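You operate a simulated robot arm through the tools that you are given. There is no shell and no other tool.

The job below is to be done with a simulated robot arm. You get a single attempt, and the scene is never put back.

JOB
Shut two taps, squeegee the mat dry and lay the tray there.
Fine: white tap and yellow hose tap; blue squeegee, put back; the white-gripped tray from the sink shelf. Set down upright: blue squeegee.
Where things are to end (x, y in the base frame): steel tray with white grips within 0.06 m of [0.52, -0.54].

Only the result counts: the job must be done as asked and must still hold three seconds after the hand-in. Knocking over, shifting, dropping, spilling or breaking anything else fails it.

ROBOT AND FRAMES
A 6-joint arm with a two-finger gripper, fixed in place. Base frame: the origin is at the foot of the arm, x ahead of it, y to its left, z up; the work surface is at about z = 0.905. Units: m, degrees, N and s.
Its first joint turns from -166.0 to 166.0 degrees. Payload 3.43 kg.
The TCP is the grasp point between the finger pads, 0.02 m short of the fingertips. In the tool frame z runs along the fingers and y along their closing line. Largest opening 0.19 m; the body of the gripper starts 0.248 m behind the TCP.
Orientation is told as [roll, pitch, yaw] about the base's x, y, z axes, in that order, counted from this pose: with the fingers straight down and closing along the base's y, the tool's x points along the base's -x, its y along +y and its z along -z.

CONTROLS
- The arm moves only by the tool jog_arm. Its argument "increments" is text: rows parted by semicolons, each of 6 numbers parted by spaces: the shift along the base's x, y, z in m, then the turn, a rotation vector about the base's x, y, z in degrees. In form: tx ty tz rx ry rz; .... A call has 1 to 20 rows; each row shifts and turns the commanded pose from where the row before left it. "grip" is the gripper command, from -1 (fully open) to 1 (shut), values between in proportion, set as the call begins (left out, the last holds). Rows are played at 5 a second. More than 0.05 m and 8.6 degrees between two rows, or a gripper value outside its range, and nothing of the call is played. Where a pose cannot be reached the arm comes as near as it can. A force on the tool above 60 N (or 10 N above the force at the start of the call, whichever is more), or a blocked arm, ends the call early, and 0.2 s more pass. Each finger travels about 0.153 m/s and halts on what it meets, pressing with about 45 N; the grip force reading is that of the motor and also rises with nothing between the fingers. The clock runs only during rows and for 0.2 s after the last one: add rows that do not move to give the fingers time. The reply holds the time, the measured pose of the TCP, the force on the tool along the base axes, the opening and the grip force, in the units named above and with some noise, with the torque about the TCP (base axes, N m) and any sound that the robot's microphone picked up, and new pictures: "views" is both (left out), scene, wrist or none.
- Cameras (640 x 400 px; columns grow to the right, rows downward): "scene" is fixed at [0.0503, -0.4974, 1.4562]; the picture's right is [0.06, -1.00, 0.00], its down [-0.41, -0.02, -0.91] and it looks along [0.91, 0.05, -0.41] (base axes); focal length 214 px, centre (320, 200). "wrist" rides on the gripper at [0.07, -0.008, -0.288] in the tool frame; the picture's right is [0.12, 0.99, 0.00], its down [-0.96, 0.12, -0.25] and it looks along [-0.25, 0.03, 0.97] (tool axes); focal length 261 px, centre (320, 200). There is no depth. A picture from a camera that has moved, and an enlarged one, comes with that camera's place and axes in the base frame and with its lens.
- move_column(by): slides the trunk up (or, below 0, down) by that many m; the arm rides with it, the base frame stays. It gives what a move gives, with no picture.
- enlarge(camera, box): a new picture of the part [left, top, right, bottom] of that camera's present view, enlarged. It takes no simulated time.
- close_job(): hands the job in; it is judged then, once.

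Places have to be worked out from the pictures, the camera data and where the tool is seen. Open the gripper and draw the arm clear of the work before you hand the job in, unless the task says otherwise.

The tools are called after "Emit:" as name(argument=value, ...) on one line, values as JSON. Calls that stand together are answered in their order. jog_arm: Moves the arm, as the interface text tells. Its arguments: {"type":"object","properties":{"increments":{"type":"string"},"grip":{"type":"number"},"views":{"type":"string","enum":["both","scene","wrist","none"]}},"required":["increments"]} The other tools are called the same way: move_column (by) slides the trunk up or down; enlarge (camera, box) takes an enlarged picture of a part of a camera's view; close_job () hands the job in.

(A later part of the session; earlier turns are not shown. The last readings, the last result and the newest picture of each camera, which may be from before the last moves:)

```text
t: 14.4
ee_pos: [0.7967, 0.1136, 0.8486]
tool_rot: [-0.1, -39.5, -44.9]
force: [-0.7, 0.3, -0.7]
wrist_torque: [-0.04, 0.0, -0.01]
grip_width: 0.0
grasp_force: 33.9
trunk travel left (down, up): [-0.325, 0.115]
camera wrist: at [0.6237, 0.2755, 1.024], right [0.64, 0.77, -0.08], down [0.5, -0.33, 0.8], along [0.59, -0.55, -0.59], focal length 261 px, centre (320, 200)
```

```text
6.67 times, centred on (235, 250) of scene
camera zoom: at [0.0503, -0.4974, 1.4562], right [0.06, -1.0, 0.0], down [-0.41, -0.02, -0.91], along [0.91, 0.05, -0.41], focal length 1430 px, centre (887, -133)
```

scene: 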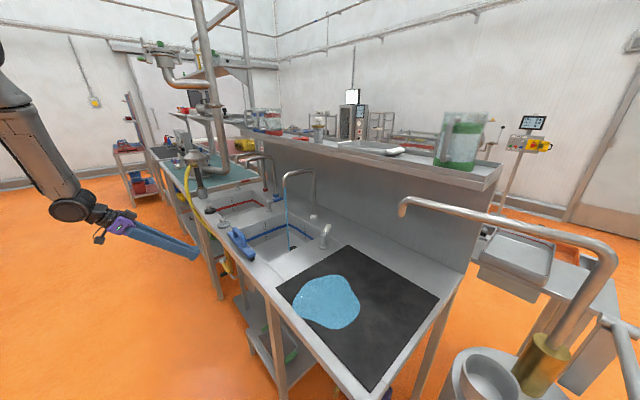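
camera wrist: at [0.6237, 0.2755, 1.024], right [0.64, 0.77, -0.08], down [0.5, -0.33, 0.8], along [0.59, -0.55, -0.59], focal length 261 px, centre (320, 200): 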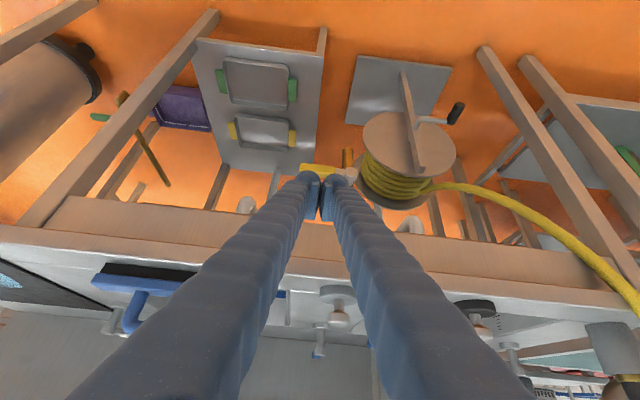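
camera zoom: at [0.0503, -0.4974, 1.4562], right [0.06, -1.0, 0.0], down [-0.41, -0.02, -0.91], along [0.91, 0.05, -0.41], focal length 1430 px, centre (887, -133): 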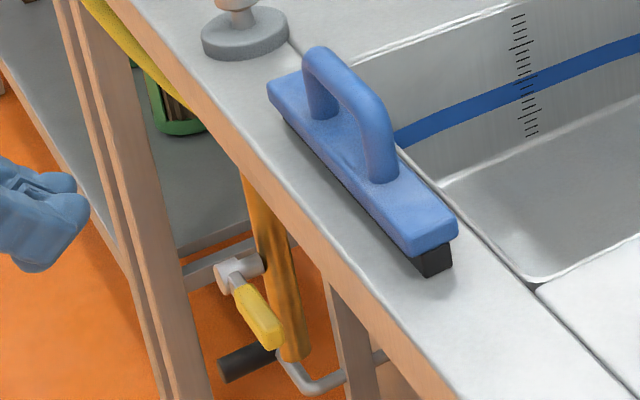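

The yellow tap is at its stop (54 N reaction) and level like the closed green one. Now I lift, straighten the tool (yaw kept at -45°) and go over the white tap lever.

Emit:
jog_arm(increments="0 0 0.05 0 0 0;0 0 0.05 0 0 0;0 0 0.05 0 0 0;0 0 0.05 5.6 5.6 0;0 0 0.05 5.6 5.6 0;0 0 0.05 5.6 5.6 0;0 0 0.05 5.6 5.6 0;0 0 0.05 5.6 5.6 0;0.0068 -0.048 0 0 0 0;0.0068 -0.048 0 0 0 0;0.0068 -0.048 0 0 0 0;0.0068 -0.048 0 0 0 0;0.0068 -0.048 0 0 0 0;0.0068 -0.048 0 0 0 0;0.0068 -0.048 0 0 0 0;0.0068 -0.048 0 0 0 0;0.0068 -0.048 0 0 0 0;0.0068 -0.048 0 0 0 0;0.0068 -0.048 0 0 0 0;0 0 0 0 0 0")

Emit:
enlarge(camera="wrist", box=[200, 100, 440, 250])

```text
t: 18.6
ee_pos: [0.8729, -0.4117, 1.251]
tool_rot: [0.0, -0.1, -45.0]
force: [-0.2, 0.1, 0.4]
wrist_torque: [0.05, -0.11, 0.01]
grip_width: 0.0
grasp_force: 34.2
trunk travel left (down, up): [-0.325, 0.115]
camera wrist: at [0.8164, -0.368, 1.5364], right [0.62, 0.79, 0.0], down [0.76, -0.6, 0.25], along [0.2, -0.15, -0.97], focal length 261 px, centre (320, 200)
```

scene: 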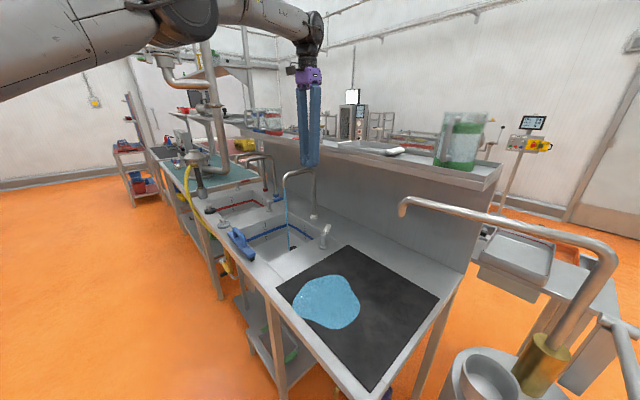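
wrist: 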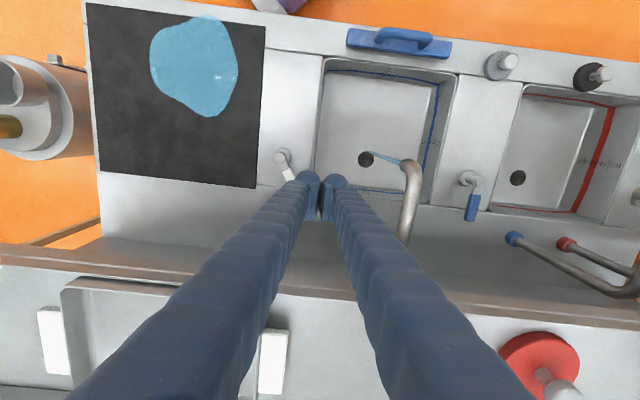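

```text
2.67 times, centred on (320, 175) of wrist
camera zoom: at [0.8164, -0.368, 1.5364], right [0.62, 0.79, 0.0], down [0.76, -0.6, 0.25], along [0.2, -0.15, -0.97], focal length 695 px, centre (320, 267)
```

zoom: 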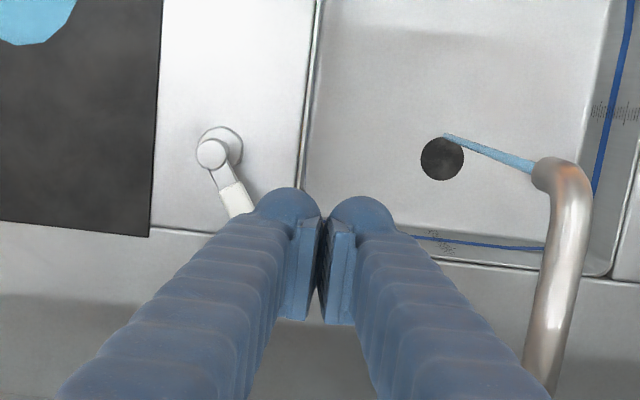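

Clear view: the white lever lies left of the fingers; there is room to descend between it and the spout. I go down to TCP z≈0.955.

Emit:
jog_arm(increments="0 0 -0.049 0 0 0;0 0 -0.049 0 0 0;0 0 -0.049 0 0 0;0 0 -0.049 0 0 0;0 0 -0.05 0 0 0;0 0 -0.05 0 0 0;0 0 0 0 0 0")

Emit:
enlarge(camera="scene", box=[280, 190, 370, 260])

Emit:
enlarge(camera="wrist", box=[200, 100, 440, 250])

```text
t: 20.2
ee_pos: [0.8735, -0.4105, 0.9564]
tool_rot: [-0.1, 0.0, -45.0]
force: [1.3, -0.4, 1.5]
wrist_torque: [0.05, -0.02, -0.03]
grip_width: 0.0
grasp_force: 34.8
trunk travel left (down, up): [-0.325, 0.115]
camera wrist: at [0.8184, -0.3671, 1.2415], right [0.62, 0.79, 0.0], down [0.76, -0.6, 0.25], along [0.19, -0.15, -0.97], focal length 261 px, centre (320, 200)
```

scene: 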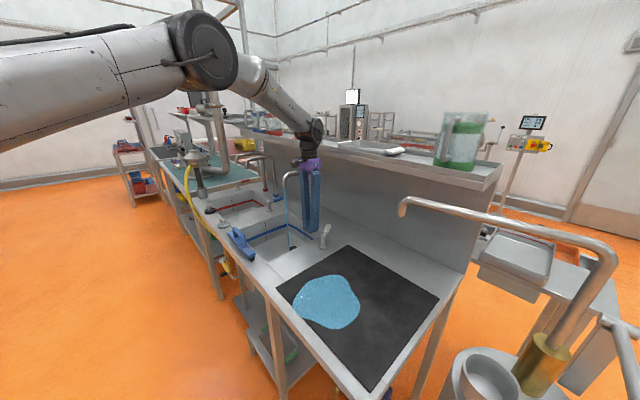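
wrist: 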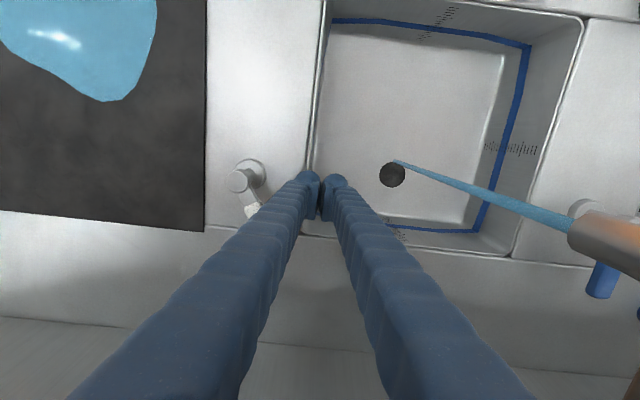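

```text
5.71 times, centred on (325, 225) of scene
camera zoom: at [0.0503, -0.4974, 1.4562], right [0.06, -1.0, 0.0], down [-0.41, -0.02, -0.91], along [0.91, 0.05, -0.41], focal length 1226 px, centre (291, 57)
```

zoom: 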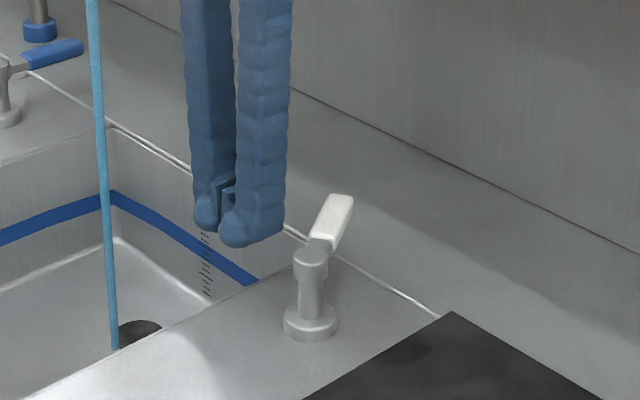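

```text
2.67 times, centred on (320, 175) of wrist
camera zoom: at [0.8184, -0.3671, 1.2415], right [0.62, 0.79, 0.0], down [0.76, -0.6, 0.25], along [0.19, -0.15, -0.97], focal length 695 px, centre (320, 267)
```

zoom: 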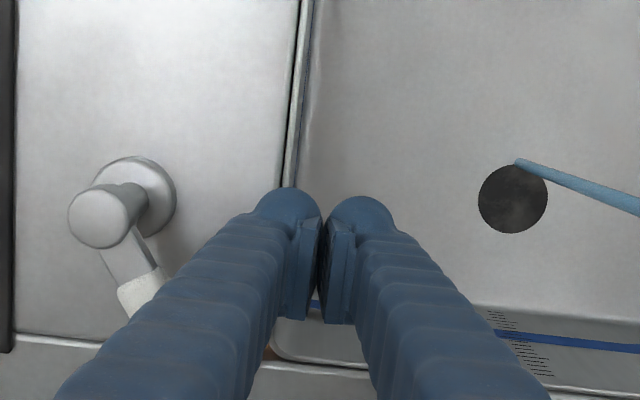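

I shift slightly outward along the lever for leverage, then push it toward the mat side in small rows.

Emit:
jog_arm(increments="0.015 -0.005 0 0 0 0;0.0147 -0.0105 0 0 0 0;-0.007 -0.007 0 0 0 0;-0.007 -0.007 0 0 0 0;-0.007 -0.007 0 0 0 0;-0.007 -0.007 0 0 0 0;-0.007 -0.007 0 0 0 0;0 0 0 0 0 0")

Emit:
enlarge(camera="scene", box=[280, 190, 370, 260])

Emit:
enlarge(camera="wrist", box=[200, 100, 440, 250])

```text
t: 22.0
ee_pos: [0.8682, -0.4619, 0.9533]
tool_rot: [-0.1, 0.0, -45.0]
force: [0.4, -0.8, -0.6]
wrist_torque: [0.07, 0.03, 0.01]
grip_width: 0.0
grasp_force: 34.5
trunk travel left (down, up): [-0.325, 0.115]
camera wrist: at [0.8129, -0.4185, 1.2387], right [0.62, 0.79, 0.0], down [0.76, -0.6, 0.25], along [0.19, -0.15, -0.97], focal length 261 px, centre (320, 200)
```

scene: 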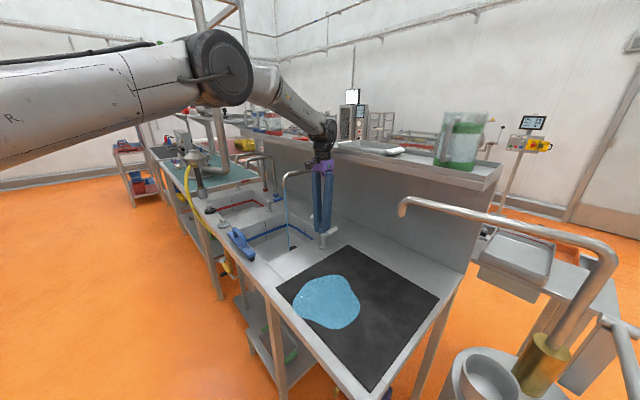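
wrist: 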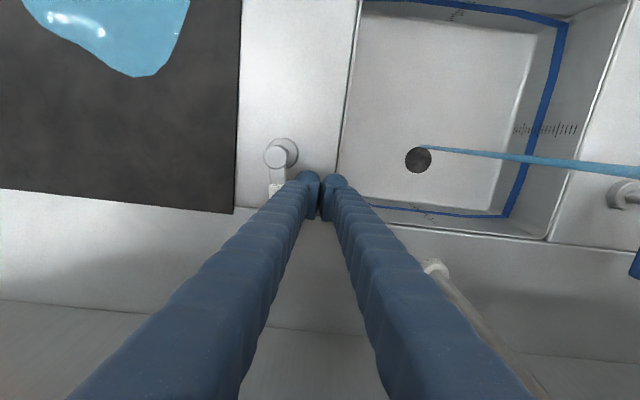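

```text
5.71 times, centred on (325, 225) of scene
camera zoom: at [0.0503, -0.4974, 1.4562], right [0.06, -1.0, 0.0], down [-0.41, -0.02, -0.91], along [0.91, 0.05, -0.41], focal length 1226 px, centre (291, 57)
```

zoom: 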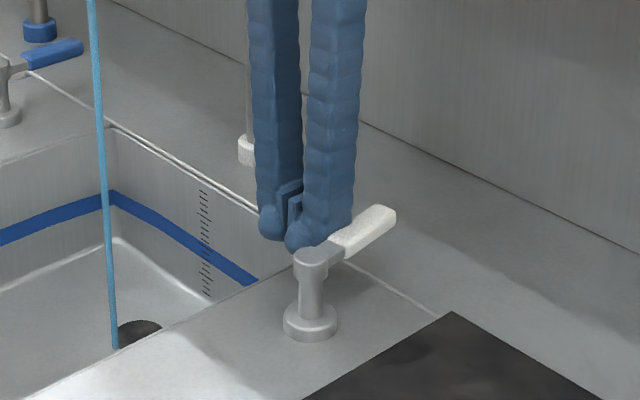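

```text
2.67 times, centred on (320, 175) of wrist
camera zoom: at [0.8129, -0.4185, 1.2387], right [0.62, 0.79, 0.0], down [0.76, -0.6, 0.25], along [0.19, -0.15, -0.97], focal length 695 px, centre (320, 267)
```

zoom: 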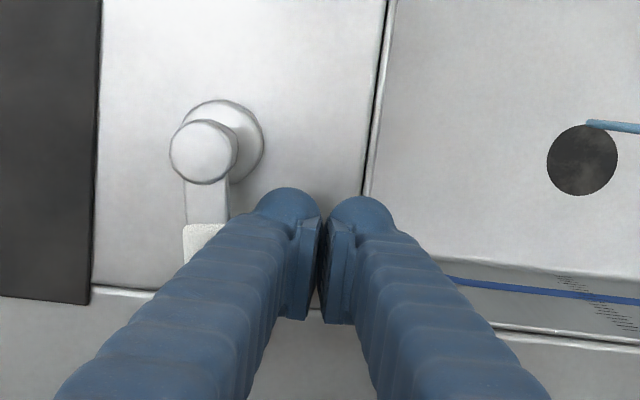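

Lever moved to about -38°; stream still on. I push on a few more degrees toward the stop.

Emit:
jog_arm(increments="-0.004 -0.004 0 0 0 0;-0.004 -0.004 0 0 0 0;-0.003 -0.003 0 0 0 0;0 0 0 0 0 0")

Emit:
enlarge(camera="scene", box=[260, 180, 370, 260])

Emit:
enlarge(camera="wrist", box=[200, 100, 440, 250])

```text
t: 23.0
ee_pos: [0.862, -0.4685, 0.9538]
tool_rot: [0.1, 0.0, -45.0]
force: [31.8, 25.5, 0.8]
wrist_torque: [-0.25, 0.28, 0.12]
grip_width: 0.0001
grasp_force: 33.7
trunk travel left (down, up): [-0.325, 0.115]
camera wrist: at [0.8056, -0.4259, 1.239], right [0.62, 0.79, 0.0], down [0.76, -0.6, 0.25], along [0.2, -0.15, -0.97], focal length 261 px, centre (320, 200)
```

scene: 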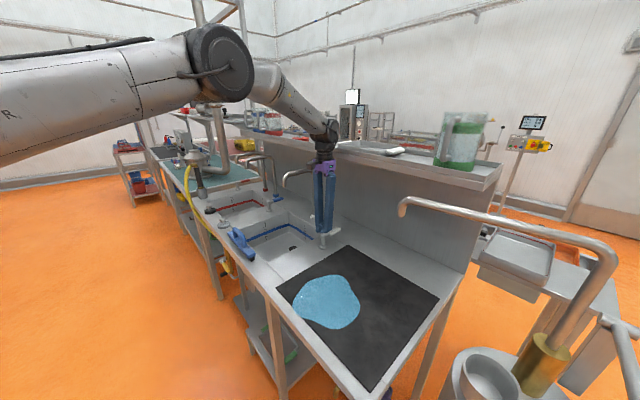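
wrist: 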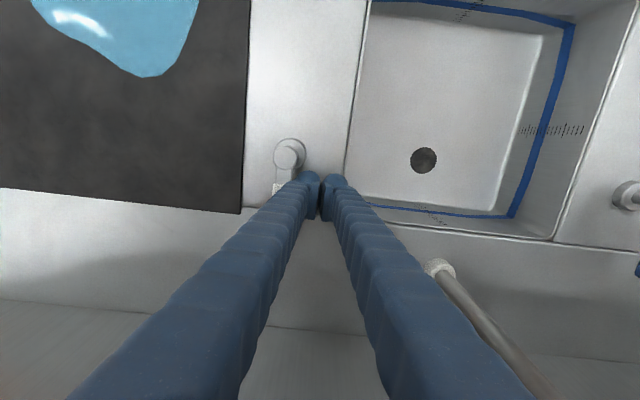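

```text
5.00 times, centred on (315, 220) of scene
camera zoom: at [0.0503, -0.4974, 1.4562], right [0.06, -1.0, 0.0], down [-0.41, -0.02, -0.91], along [0.91, 0.05, -0.41], focal length 1072 px, centre (345, 100)
```

zoom: 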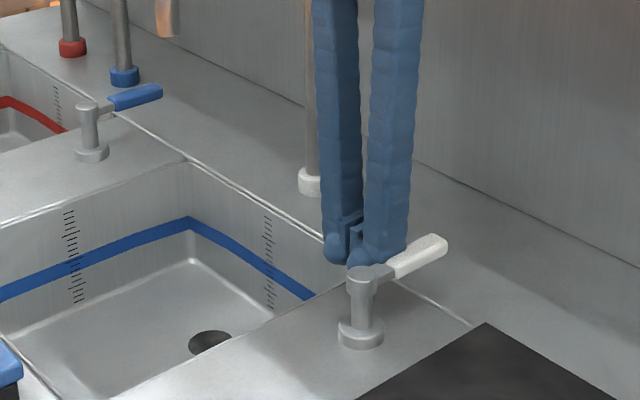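

```text
2.67 times, centred on (320, 175) of wrist
camera zoom: at [0.8056, -0.4259, 1.239], right [0.62, 0.79, 0.0], down [0.76, -0.6, 0.25], along [0.2, -0.15, -0.97], focal length 695 px, centre (320, 267)
```

zoom: 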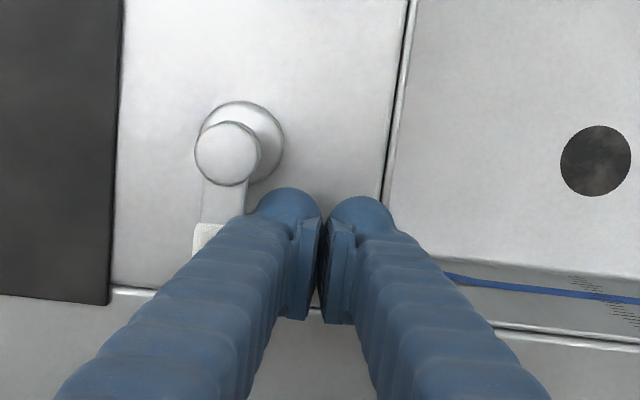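

Water has stopped, lever lines up with the closed blue one, and 41 N shows the stop. I back off, rise, and go over the squeegee while yawing to +45° so the fingers will close across its handle.

Emit:
jog_arm(increments="0.012 0.012 0 0 0 0;0.005 0.005 0.05 0 0 0;0 0 0.05 0 0 0;0 0 0.05 0 0 0;0 0 0.05 0 0 0;0 0 0.05 0 0 0;-0.0086 0.0272 0 0 0 7.5;-0.0086 0.0272 0 0 0 7.5;-0.0086 0.0272 0 0 0 7.5;-0.0086 0.0272 0 0 0 7.5;-0.0086 0.0272 0 0 0 7.5;-0.0086 0.0272 0 0 0 7.5;-0.0086 0.0272 0 0 0 7.5;-0.0086 0.0272 0 0 0 7.5;-0.0086 0.0272 0 0 0 7.5;-0.0086 0.0272 0 0 0 7.5;-0.0086 0.0272 0 0 0 7.5;-0.0086 0.0272 0 0 0 7.5;0 0 0 0 0 0", grip=1)

Emit:
jog_arm(increments="0 0 0 0 0 0;0 0 0 0 0 0;0 0 0 0 0 0;0 0 0 0 0 0", grip=-0.2)

Emit:
enlarge(camera="wrist", box=[220, 100, 420, 250])

```text
refused: row 2 steps farther than a row can; nothing moved
```

```text
t: 23.4
ee_pos: [0.8801, -0.4503, 0.9528]
tool_rot: [1.1, -0.1, -44.6]
force: [57.5, 65.1, -8.2]
wrist_torque: [0.14, -1.12, -0.7]
grip_width: 0.0552
grasp_force: 0.0
trunk travel left (down, up): [-0.325, 0.115]
stopped in row 1: the force on the tool passed its limit at 67 N (the readings are from after the stop); the commanded pose is now the measured one
camera wrist: at [0.8203, -0.4102, 1.2379], right [0.61, 0.79, 0.02], down [0.76, -0.6, 0.25], along [0.21, -0.14, -0.97], focal length 261 px, centre (320, 200)
```

scene: 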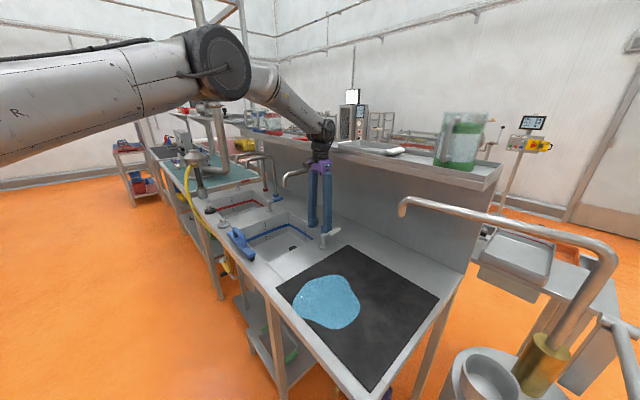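
wrist: 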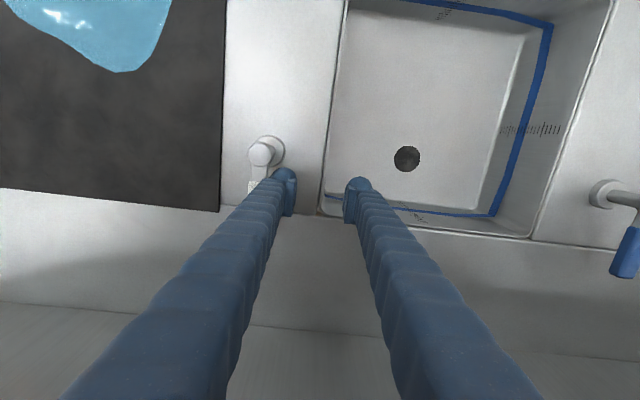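

```text
2.67 times, centred on (320, 175) of wrist
camera zoom: at [0.8203, -0.4102, 1.2379], right [0.61, 0.79, 0.02], down [0.76, -0.6, 0.25], along [0.21, -0.14, -0.97], focal length 695 px, centre (320, 267)
```

zoom: 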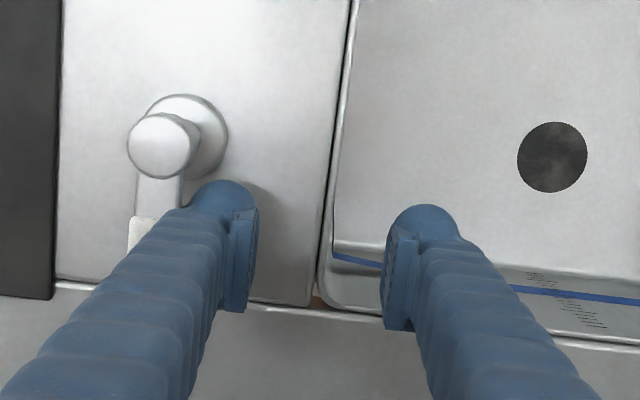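

The batched second call opened the fingers against the lever (my first call was refused for step size); nothing visibly shifted and the stream is still off. I close the fingers again, back away and rise, one call at a time.

Emit:
jog_arm(increments="0.01 0.01 0 0 0 0;0.01 0.01 0 0 0 0;0 0 0 0 0 0;0 0 0.045 0 0 0;0 0 0.045 0 0 0;0 0 0.045 0 0 0;0 0 0.045 0 0 0;0 0 0.045 0 0 0;0 0 0.045 0 0 0;0 0 0.03 0 0 0;0 0 0 0 0 0", grip=1)

Emit:
enlarge(camera="scene", box=[260, 180, 370, 260])

```text
t: 25.8
ee_pos: [0.8743, -0.4413, 1.2513]
tool_rot: [0.5, 0.0, -44.9]
force: [-0.2, -0.1, 0.5]
wrist_torque: [0.04, 0.07, -0.02]
grip_width: 0.0001
grasp_force: 34.0
out of reach, approached as far as the arm can: row 10
trunk travel left (down, up): [-0.325, 0.115]
camera wrist: at [0.8164, -0.4, 1.5376], right [0.62, 0.79, 0.01], down [0.76, -0.6, 0.25], along [0.2, -0.15, -0.97], focal length 261 px, centre (320, 200)
```

scene: 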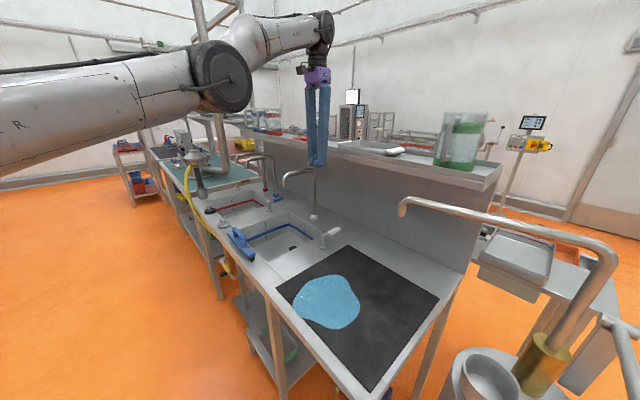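
wrist: 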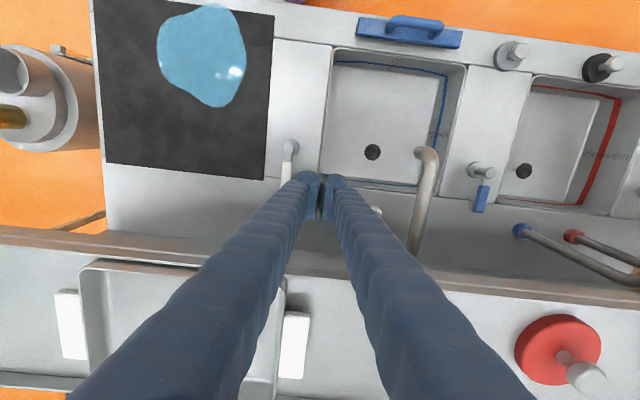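

```text
5.00 times, centred on (315, 220) of scene
camera zoom: at [0.0503, -0.4974, 1.4562], right [0.06, -1.0, 0.0], down [-0.41, -0.02, -0.91], along [0.91, 0.05, -0.41], focal length 1072 px, centre (345, 100)
```

zoom: 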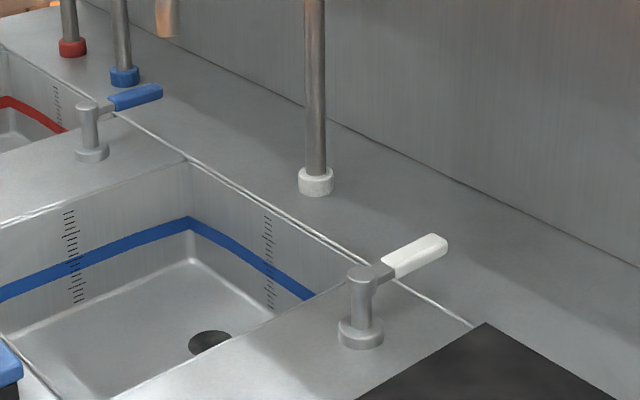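

White tap is shut. Now over to the squeegee with a +90° yaw.

Emit:
jog_arm(increments="-0.0082 0.0263 -0.004 -0.5 0 7.5;-0.0082 0.0263 -0.004 0 0 7.5;-0.0082 0.0263 -0.004 0 0 7.5;-0.0082 0.0263 -0.004 0 0 7.5;-0.0082 0.0263 -0.004 0 0 7.5;-0.0082 0.0263 -0.004 0 0 7.5;-0.0082 0.0263 -0.004 0 0 7.5;-0.0082 0.0263 -0.004 0 0 7.5;-0.0082 0.0263 -0.004 0 0 7.5;-0.0082 0.0263 -0.004 0 0 7.5;-0.0082 0.0263 -0.004 0 0 7.5;-0.0082 0.0263 -0.004 0 0 7.5;0 0 0 0 0 0", grip=-0.3)

Emit:
enlarge(camera="wrist", box=[220, 100, 420, 250])

```text
t: 28.6
ee_pos: [0.8731, -0.3048, 1.2777]
tool_rot: [0.7, 6.6, 0.0]
force: [0.6, 0.6, 0.8]
wrist_torque: [-0.1, 0.08, 0.01]
grip_width: 0.1237
grasp_force: 0.0
out of reach, approached as far as the arm can: row 1, 2, 3, 4, 5, 6, 7, 8, 9, 10, 11, 12
trunk travel left (down, up): [-0.325, 0.115]
camera wrist: at [0.836, -0.3172, 1.5699], right [-0.12, 0.99, 0.03], down [0.98, 0.11, 0.14], along [0.13, 0.04, -0.99], focal length 261 px, centre (320, 200)
```

scene: 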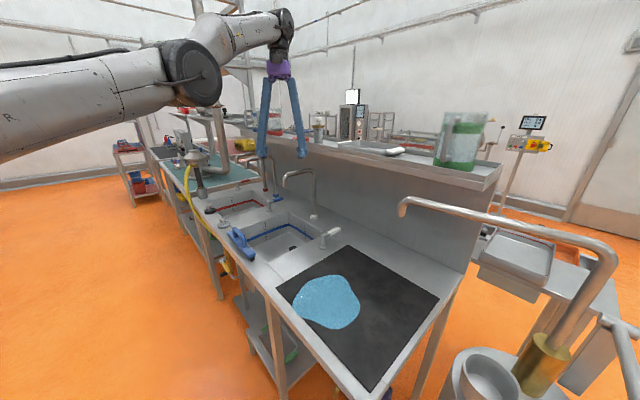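
wrist: 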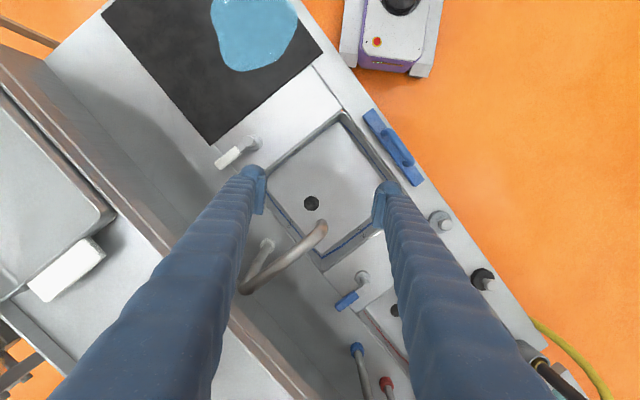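

```text
2.67 times, centred on (320, 175) of wrist
camera zoom: at [0.836, -0.3172, 1.5699], right [-0.12, 0.99, 0.03], down [0.98, 0.11, 0.14], along [0.13, 0.04, -0.99], focal length 695 px, centre (320, 267)
```

zoom: 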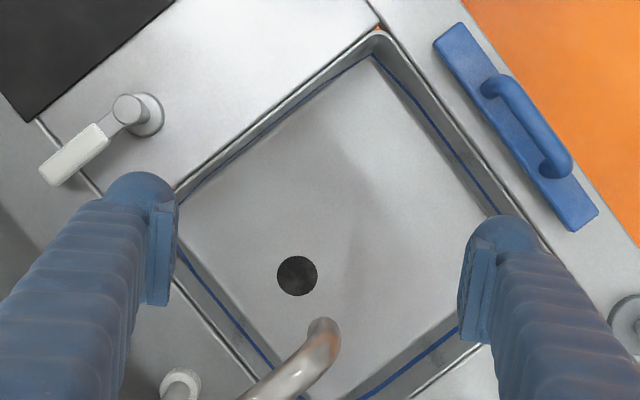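

The arm is lagging near its stretched limit (r≈0.98). I hold still for a moment to see whether it converges to the commanded pose.

Emit:
jog_arm(increments="0 0 0 0 0 0;0 0 0 0 0 0;0 0 0 0 0 0", views="none")

```text
t: 29.4
ee_pos: [0.8723, -0.3043, 1.2782]
tool_rot: [0.6, 6.5, 0.0]
force: [0.3, -0.4, -0.2]
wrist_torque: [-0.02, 0.0, 0.04]
grip_width: 0.1234
grasp_force: 0.1
trunk travel left (down, up): [-0.325, 0.115]
```

Emit:
jog_arm(increments="-0.02 0 0 0 0 0;-0.02 0 0 0 0 0;0 0 0 0 0 0", views="none")

```text
t: 30.2
ee_pos: [0.8683, -0.3146, 1.282]
tool_rot: [0.7, 6.3, 0.0]
force: [0.1, 0.7, -0.1]
wrist_torque: [0.05, -0.01, 0.01]
grip_width: 0.1234
grasp_force: 0.1
out of reach, approached as far as the arm can: row 1, 2
trunk travel left (down, up): [-0.325, 0.115]
```

The commanded yaw of +45° here seems to be what the arm cannot follow (a wrist joint limit or local solver stall). I take back 45° of the yaw command to see whether it recovers.

Emit:
jog_arm(increments="0 0 0.01 0 0 -7.5;0 0 0.01 0 0 -7.5;0 0 0.01 0 0 -7.5;0 0 0.01 0 0 -7.5;0 0 0.01 0 0 -7.5;0 0 0.01 0 0 -7.5;0 0 0 0 0 0;0 0 0 0 0 0", views="none")

```text
t: 32.0
ee_pos: [0.8662, -0.3152, 1.316]
tool_rot: [0.5, 5.8, -45.0]
force: [-0.1, 0.3, 0.2]
wrist_torque: [-0.03, -0.05, -0.04]
grip_width: 0.1238
grasp_force: 0.0
out of reach, approached as far as the arm can: row 3, 5
trunk travel left (down, up): [-0.325, 0.115]
```

Yaw followed, so the command re-bases on what was reached. I test small single motions to learn which direction is constrained: first straight back toward the base and level the tool.

Emit:
jog_arm(increments="-0.02 0.007 0 0 0 0;-0.02 0.007 0 0 0 0;0 0 0 0 0 0", views="scene")

```text
t: 32.8
ee_pos: [0.8285, -0.3014, 1.3148]
tool_rot: [0.4, 5.8, -45.0]
force: [-0.1, -1.0, 0.5]
wrist_torque: [0.08, -0.09, 0.0]
grip_width: 0.1233
grasp_force: 0.1
trunk travel left (down, up): [-0.325, 0.115]
```

scene: 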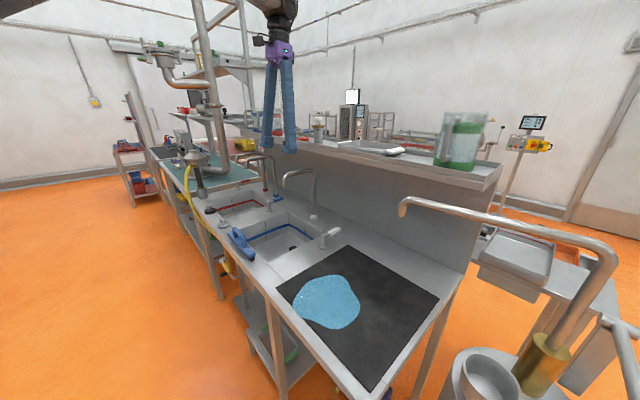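

Now it moves exactly as commanded (the arm switched back to its high-elbow posture). I level the tool and step back toward the squeegee.

Emit:
jog_arm(increments="-0.01 0.03 -0.01 -4.1 -4.1 0;-0.01 0.03 -0.01 0 0 0;-0.01 0.03 -0.01 0 0 0;-0.01 0.03 -0.01 0 0 0;0 0 0 0 0 0", views="none")

```text
t: 34.0
ee_pos: [0.7871, -0.1803, 1.2739]
tool_rot: [0.7, 0.1, -45.1]
force: [-0.1, -0.7, 0.1]
wrist_torque: [0.1, -0.15, -0.02]
grip_width: 0.1237
grasp_force: 0.0
trunk travel left (down, up): [-0.325, 0.115]
```

Emit:
jog_arm(increments="-0.001 0.005 -0.002 0 0 7.5;-0.001 0.005 -0.002 0 0 7.5;-0.001 0.005 -0.002 0 0 7.5;-0.001 0.005 -0.002 0 0 7.5;-0.001 0.005 -0.002 0 0 7.5;-0.001 0.005 -0.002 0 0 7.5;-0.001 0.005 -0.002 0 0 7.5;-0.001 0.005 -0.002 0 0 7.5;-0.001 0.005 -0.002 0 0 7.5;-0.001 0.005 -0.002 0 0 7.5;-0.001 0.005 -0.002 0 0 7.5;0 0 0 0 0 7.5;0 0 0 0 0 0")

Emit:
enlarge(camera="wrist", box=[220, 100, 420, 250])

```text
t: 36.8
ee_pos: [0.7756, -0.1255, 1.2533]
tool_rot: [0.5, 0.1, 45.0]
force: [0.3, -0.4, 0.0]
wrist_torque: [0.03, -0.02, 0.0]
grip_width: 0.1234
grasp_force: 0.1
trunk travel left (down, up): [-0.325, 0.115]
camera wrist: at [0.7345, -0.1836, 1.5389], right [-0.79, 0.62, 0.01], down [0.6, 0.76, 0.25], along [0.15, 0.2, -0.97], focal length 261 px, centre (320, 200)
```

scene: 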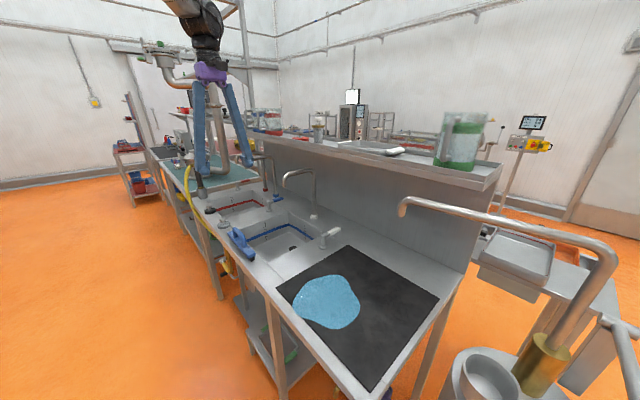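
wrist: 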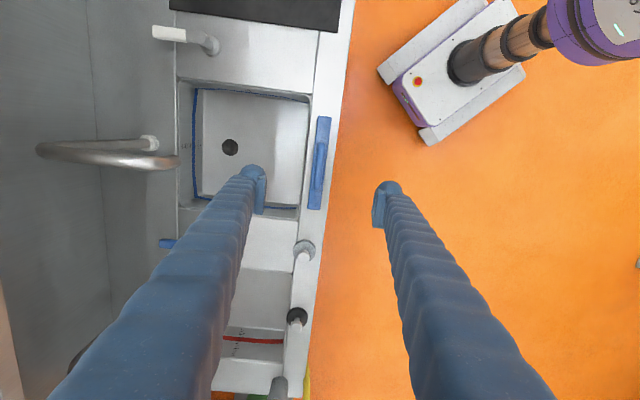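

```text
2.67 times, centred on (320, 175) of wrist
camera zoom: at [0.7345, -0.1836, 1.5389], right [-0.79, 0.62, 0.01], down [0.6, 0.76, 0.25], along [0.15, 0.2, -0.97], focal length 695 px, centre (320, 267)
```

zoom: 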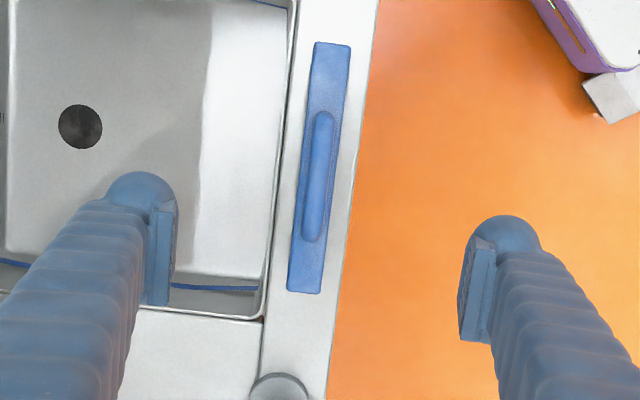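

Squeegee handle centre estimated at about [0.779, -0.126], axis at 45.5° — nearly below the TCP. I level the roll and descend to z≈1.06 for a finer check.

Emit:
jog_arm(increments="0.0033 -0.0007 -0.048 -0.5 0 0;0 0 -0.048 0 0 0;0 0 -0.048 0 0 0;0 0 -0.048 0 0 0;0 0 0 0 0 0")

Emit:
enlarge(camera="wrist", box=[220, 80, 420, 230])

Emit:
enlarge(camera="scene", box=[190, 180, 290, 270])

```text
t: 38.0
ee_pos: [0.779, -0.1256, 1.0602]
tool_rot: [0.2, 0.4, 45.0]
force: [-0.2, 0.0, 0.6]
wrist_torque: [-0.03, -0.02, 0.02]
grip_width: 0.1233
grasp_force: 0.1
trunk travel left (down, up): [-0.325, 0.115]
camera wrist: at [0.738, -0.1813, 1.3462], right [-0.79, 0.62, 0.0], down [0.6, 0.76, 0.24], along [0.15, 0.19, -0.97], focal length 261 px, centre (320, 200)
```

scene: 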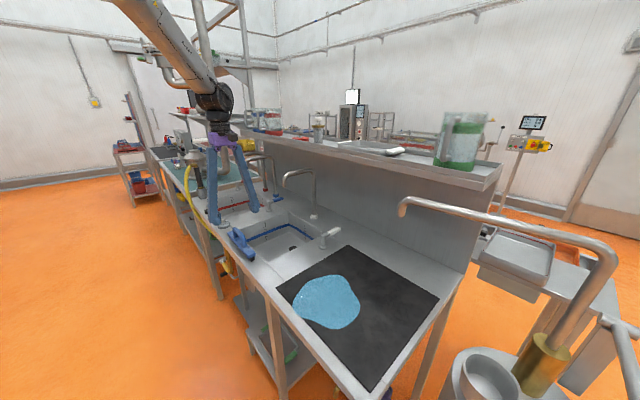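
wrist: 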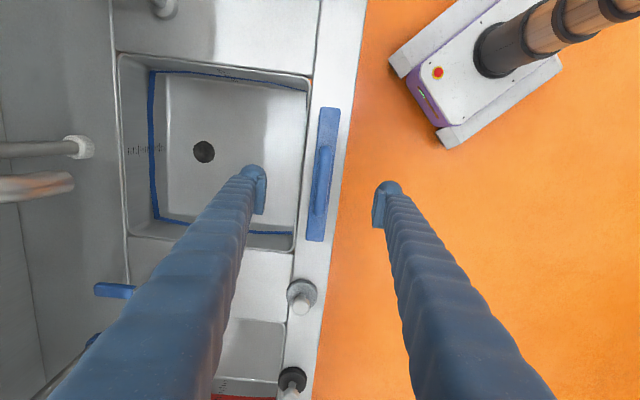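

```text
2.67 times, centred on (320, 155) of wrist
camera zoom: at [0.738, -0.1813, 1.3462], right [-0.79, 0.62, 0.0], down [0.6, 0.76, 0.24], along [0.15, 0.19, -0.97], focal length 695 px, centre (320, 320)
```

zoom: 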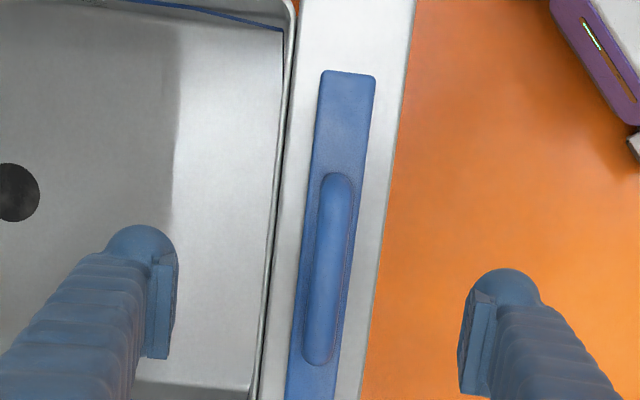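

```text
4.44 times, centred on (240, 225) of scene
camera zoom: at [0.0503, -0.4974, 1.4562], right [0.06, -1.0, 0.0], down [-0.41, -0.02, -0.91], along [0.91, 0.05, -0.41], focal length 953 px, centre (676, 89)
```

zoom: 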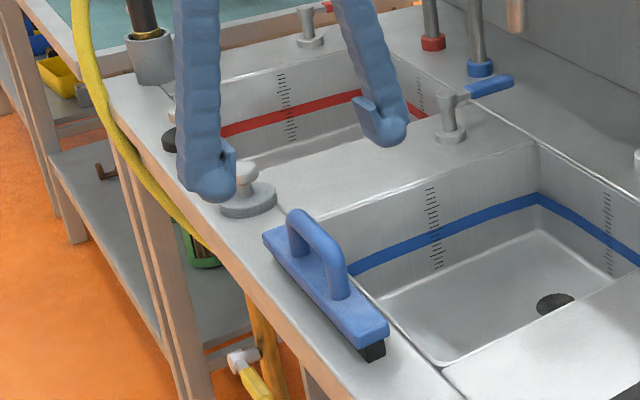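

Close view shows the handle about 5.5 mm toward the front edge from the TCP line. I shift by that and descend to handle-bar height (TCP z≈0.968).

Emit:
jog_arm(increments="-0.0039 0.0039 -0.03 0 0 0;0 0 -0.03 0 0 0;0 0 -0.02 0 0 0;0 0 -0.012 0 0 0;0 0 0 0 0 0")

Emit:
enlarge(camera="wrist", box=[220, 80, 420, 230])

Emit:
enlarge(camera="scene", box=[200, 200, 280, 270])

```text
t: 39.2
ee_pos: [0.7759, -0.1224, 0.9695]
tool_rot: [0.2, 0.4, 44.9]
force: [0.6, -0.2, -0.6]
wrist_torque: [-0.01, 0.0, -0.02]
grip_width: 0.1235
grasp_force: 0.1
trunk travel left (down, up): [-0.325, 0.115]
camera wrist: at [0.7346, -0.1781, 1.2552], right [-0.79, 0.62, 0.0], down [0.6, 0.76, 0.24], along [0.15, 0.19, -0.97], focal length 261 px, centre (320, 200)
```

scene: 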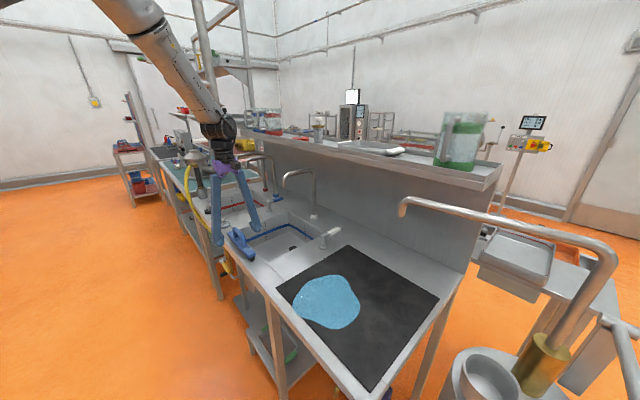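
wrist: 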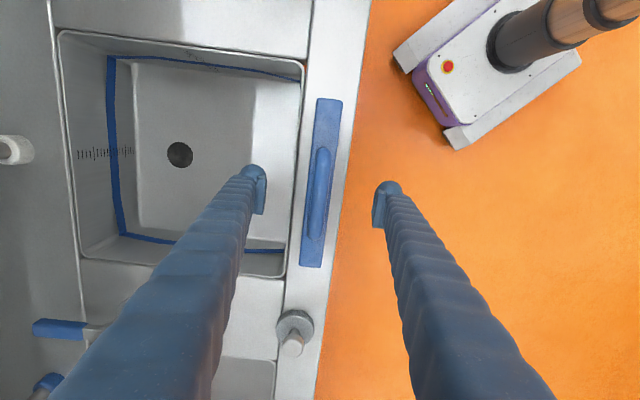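

```text
2.67 times, centred on (320, 155) of wrist
camera zoom: at [0.7346, -0.1781, 1.2552], right [-0.79, 0.62, 0.0], down [0.6, 0.76, 0.24], along [0.15, 0.19, -0.97], focal length 695 px, centre (320, 320)
```

zoom: 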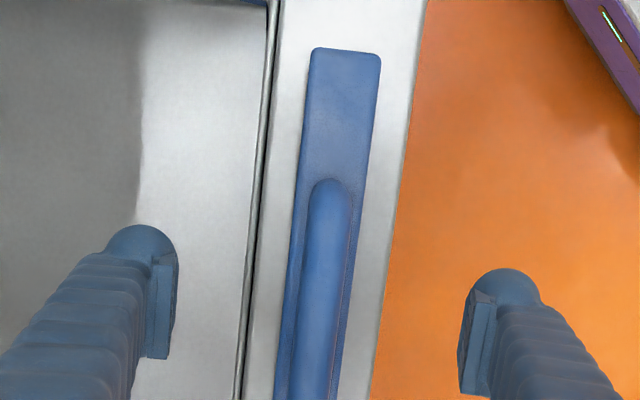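

```text
5.71 times, centred on (240, 235) of scene
camera zoom: at [0.0503, -0.4974, 1.4562], right [0.06, -1.0, 0.0], down [-0.41, -0.02, -0.91], along [0.91, 0.05, -0.41], focal length 1226 px, centre (777, 0)
```

zoom: 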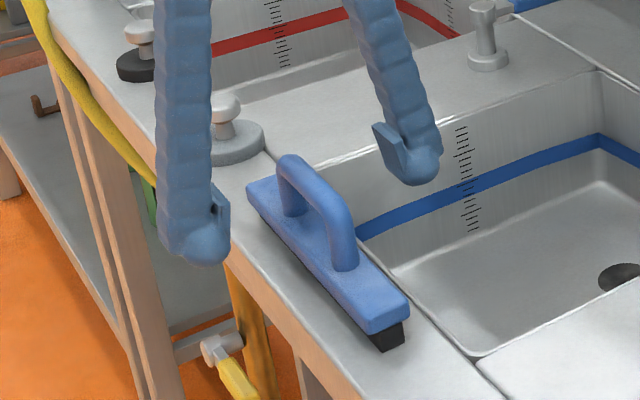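

Handle is centred between the pads. I close the gripper.

Emit:
jog_arm(increments="0 0 0 0 0 0;0 0 0 0 0 0;0 0 0 0 0 0;0 0 0 0 0 0;0 0 0 0 0 0", grip=1)

Emit:
enlarge(camera="wrist", box=[220, 80, 420, 230])

Emit:
enlarge(camera="scene", box=[200, 200, 280, 270])

```text
t: 40.4
ee_pos: [0.7747, -0.1233, 0.9692]
tool_rot: [0.1, 0.4, 45.0]
force: [0.3, -1.3, 0.1]
wrist_torque: [0.01, 0.03, -0.04]
grip_width: 0.0129
grasp_force: 45.5
trunk travel left (down, up): [-0.325, 0.115]
camera wrist: at [0.7348, -0.1781, 1.2552], right [-0.79, 0.62, 0.0], down [0.6, 0.76, 0.24], along [0.15, 0.19, -0.97], focal length 261 px, centre (320, 200)
```

scene: 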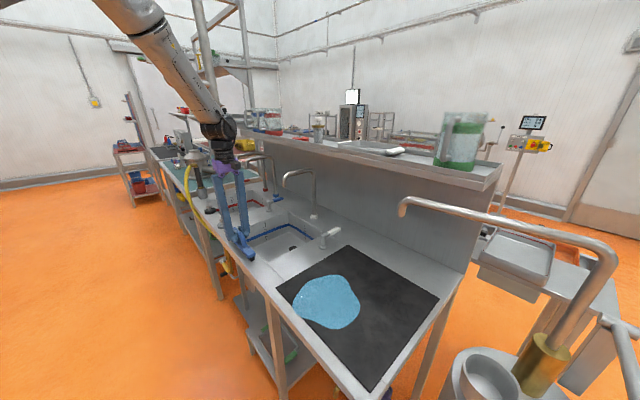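
wrist: 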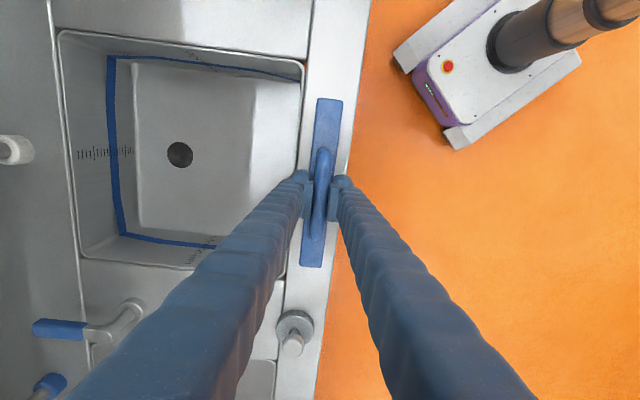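

```text
2.67 times, centred on (320, 155) of wrist
camera zoom: at [0.7348, -0.1781, 1.2552], right [-0.79, 0.62, 0.0], down [0.6, 0.76, 0.24], along [0.15, 0.19, -0.97], focal length 695 px, centre (320, 320)
```

zoom: 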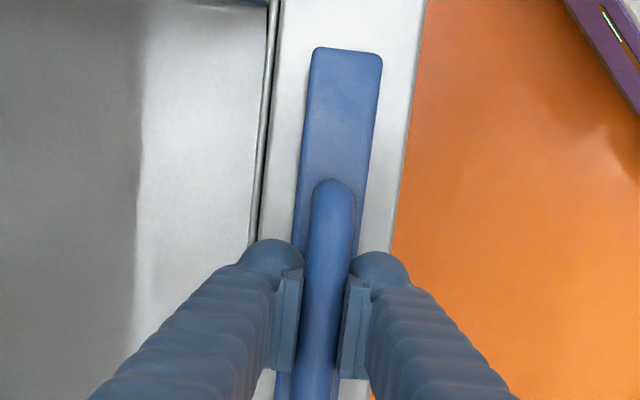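

```text
5.71 times, centred on (240, 235) of scene
camera zoom: at [0.0503, -0.4974, 1.4562], right [0.06, -1.0, 0.0], down [-0.41, -0.02, -0.91], along [0.91, 0.05, -0.41], focal length 1226 px, centre (777, 0)
```

zoom: 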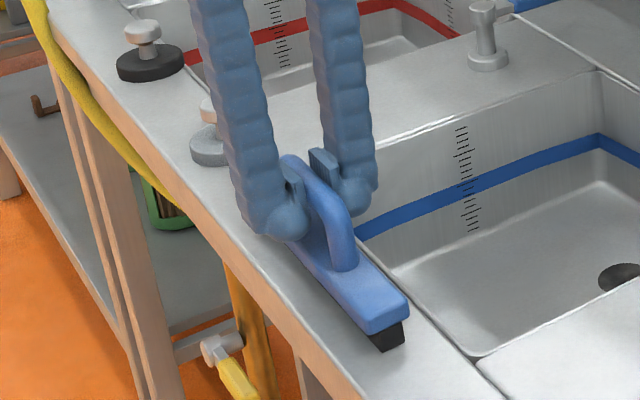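

Squeegee held (45 N; grasp pose [0.775, -0.123, 0.969], needed for putting it back). I lift it 0.1 m and carry it over the back of the puddle (puddle spans about b -0.07..0.11, e1 0.63..0.83; the blade is 0.215 m long).

Emit:
jog_arm(increments="0 0 0.02 0 0 0;0 0 0.04 0 0 0;0 0 0.04 0 0 0;-0.016 -0.0464 0 0 0 0;-0.016 -0.0464 0 0 0 0;-0.016 -0.0464 0 0 0 0;-0.016 -0.0464 0 0 0 0;-0.016 -0.0464 0 0 0 0;-0.016 -0.0464 0 0 0 0;-0.016 -0.0464 0 0 0 0;-0.016 -0.0464 0 0 0 0;-0.016 -0.0464 0 0 0 0;-0.016 -0.0464 0 0 0 0;0 0 0 0 0 0")

Emit:
enlarge(camera="scene", box=[260, 180, 460, 340])

```text
t: 43.4
ee_pos: [0.614, -0.5872, 1.0693]
tool_rot: [0.1, 0.4, 45.1]
force: [0.6, 0.4, -2.0]
wrist_torque: [0.04, 0.02, -0.01]
grip_width: 0.0127
grasp_force: 44.5
trunk travel left (down, up): [-0.325, 0.115]
camera wrist: at [0.5731, -0.6422, 1.3548], right [-0.79, 0.62, 0.0], down [0.6, 0.76, 0.24], along [0.15, 0.19, -0.97], focal length 261 px, centre (320, 200)
```

scene: 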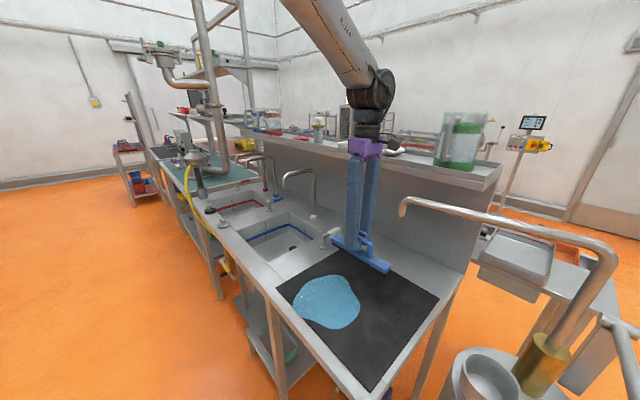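
wrist: 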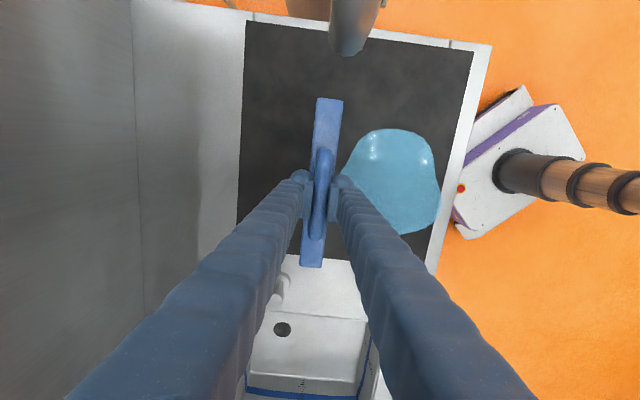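

```text
2.50 times, centred on (360, 260) of scene
camera zoom: at [0.0503, -0.4974, 1.4562], right [0.06, -1.0, 0.0], down [-0.41, -0.02, -0.91], along [0.91, 0.05, -0.41], focal length 536 px, centre (220, 50)
```

zoom: 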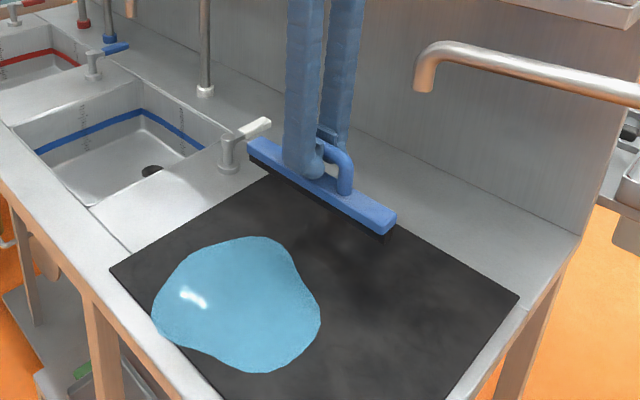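

The other long spout's outlet is near [0.53, -0.67, 1.2], so I keep clear of that side. I lower the squeegee onto the mat behind the puddle gently.

Emit:
jog_arm(increments="0 0 -0.04 0 0 0;0 0 -0.03 0 0 0;0 0 -0.015 0 0 0;0 0 -0.005 0 0 0;0 0 -0.004 0 0 0;0 0 0 0 0 0")

Emit:
enlarge(camera="scene", box=[300, 210, 420, 300])

```text
t: 44.8
ee_pos: [0.6152, -0.5874, 0.9751]
tool_rot: [0.2, 0.4, 45.0]
force: [-0.6, -0.3, -3.0]
wrist_torque: [0.01, -0.02, 0.0]
grip_width: 0.013
grasp_force: 44.9
trunk travel left (down, up): [-0.325, 0.115]
camera wrist: at [0.5734, -0.6418, 1.2612], right [-0.79, 0.62, 0.0], down [0.6, 0.76, 0.24], along [0.15, 0.19, -0.97], focal length 261 px, centre (320, 200)
```

scene: 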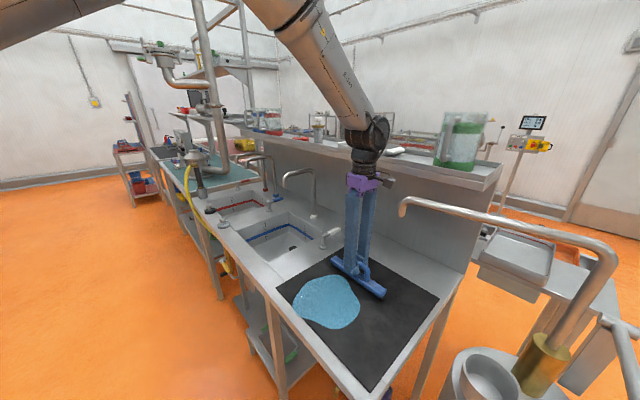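
wrist: 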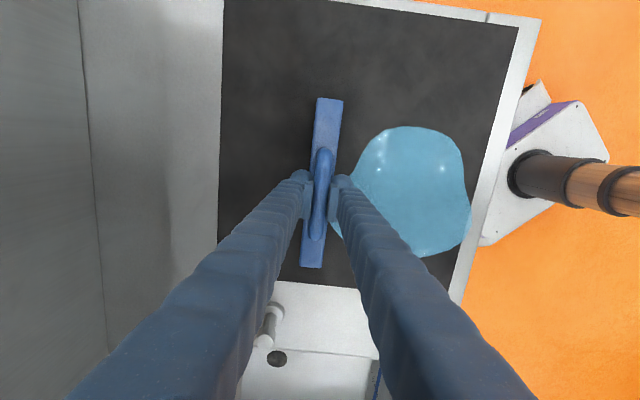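

```text
4.44 times, centred on (360, 255) of scene
camera zoom: at [0.0503, -0.4974, 1.4562], right [0.06, -1.0, 0.0], down [-0.41, -0.02, -0.91], along [0.91, 0.05, -0.41], focal length 953 px, centre (142, -44)
```

zoom: 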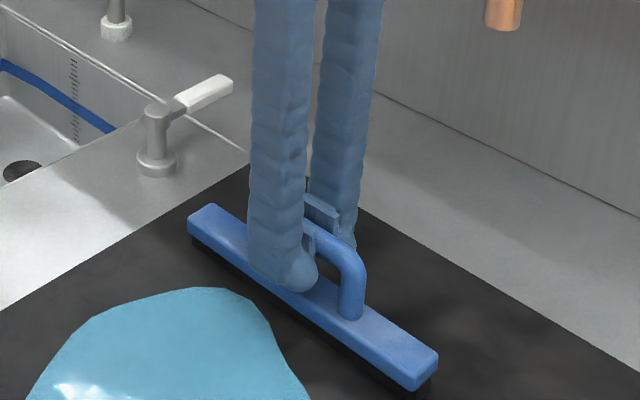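

Not yet touching (only the squeegee's weight, 3 N). I continue down in 3 mm steps.

Emit:
jog_arm(increments="0.003 0.003 -0.003 0 0 0;0 0 -0.002 0 0 0;0 0 0 0 0 0", views="none")

```text
t: 45.6
ee_pos: [0.617, -0.5846, 0.9741]
tool_rot: [-0.1, 0.5, 44.9]
force: [-5.3, -11.1, 30.8]
wrist_torque: [0.0, 0.0, 0.17]
grip_width: 0.0127
grasp_force: 44.6
trunk travel left (down, up): [-0.325, 0.115]
```

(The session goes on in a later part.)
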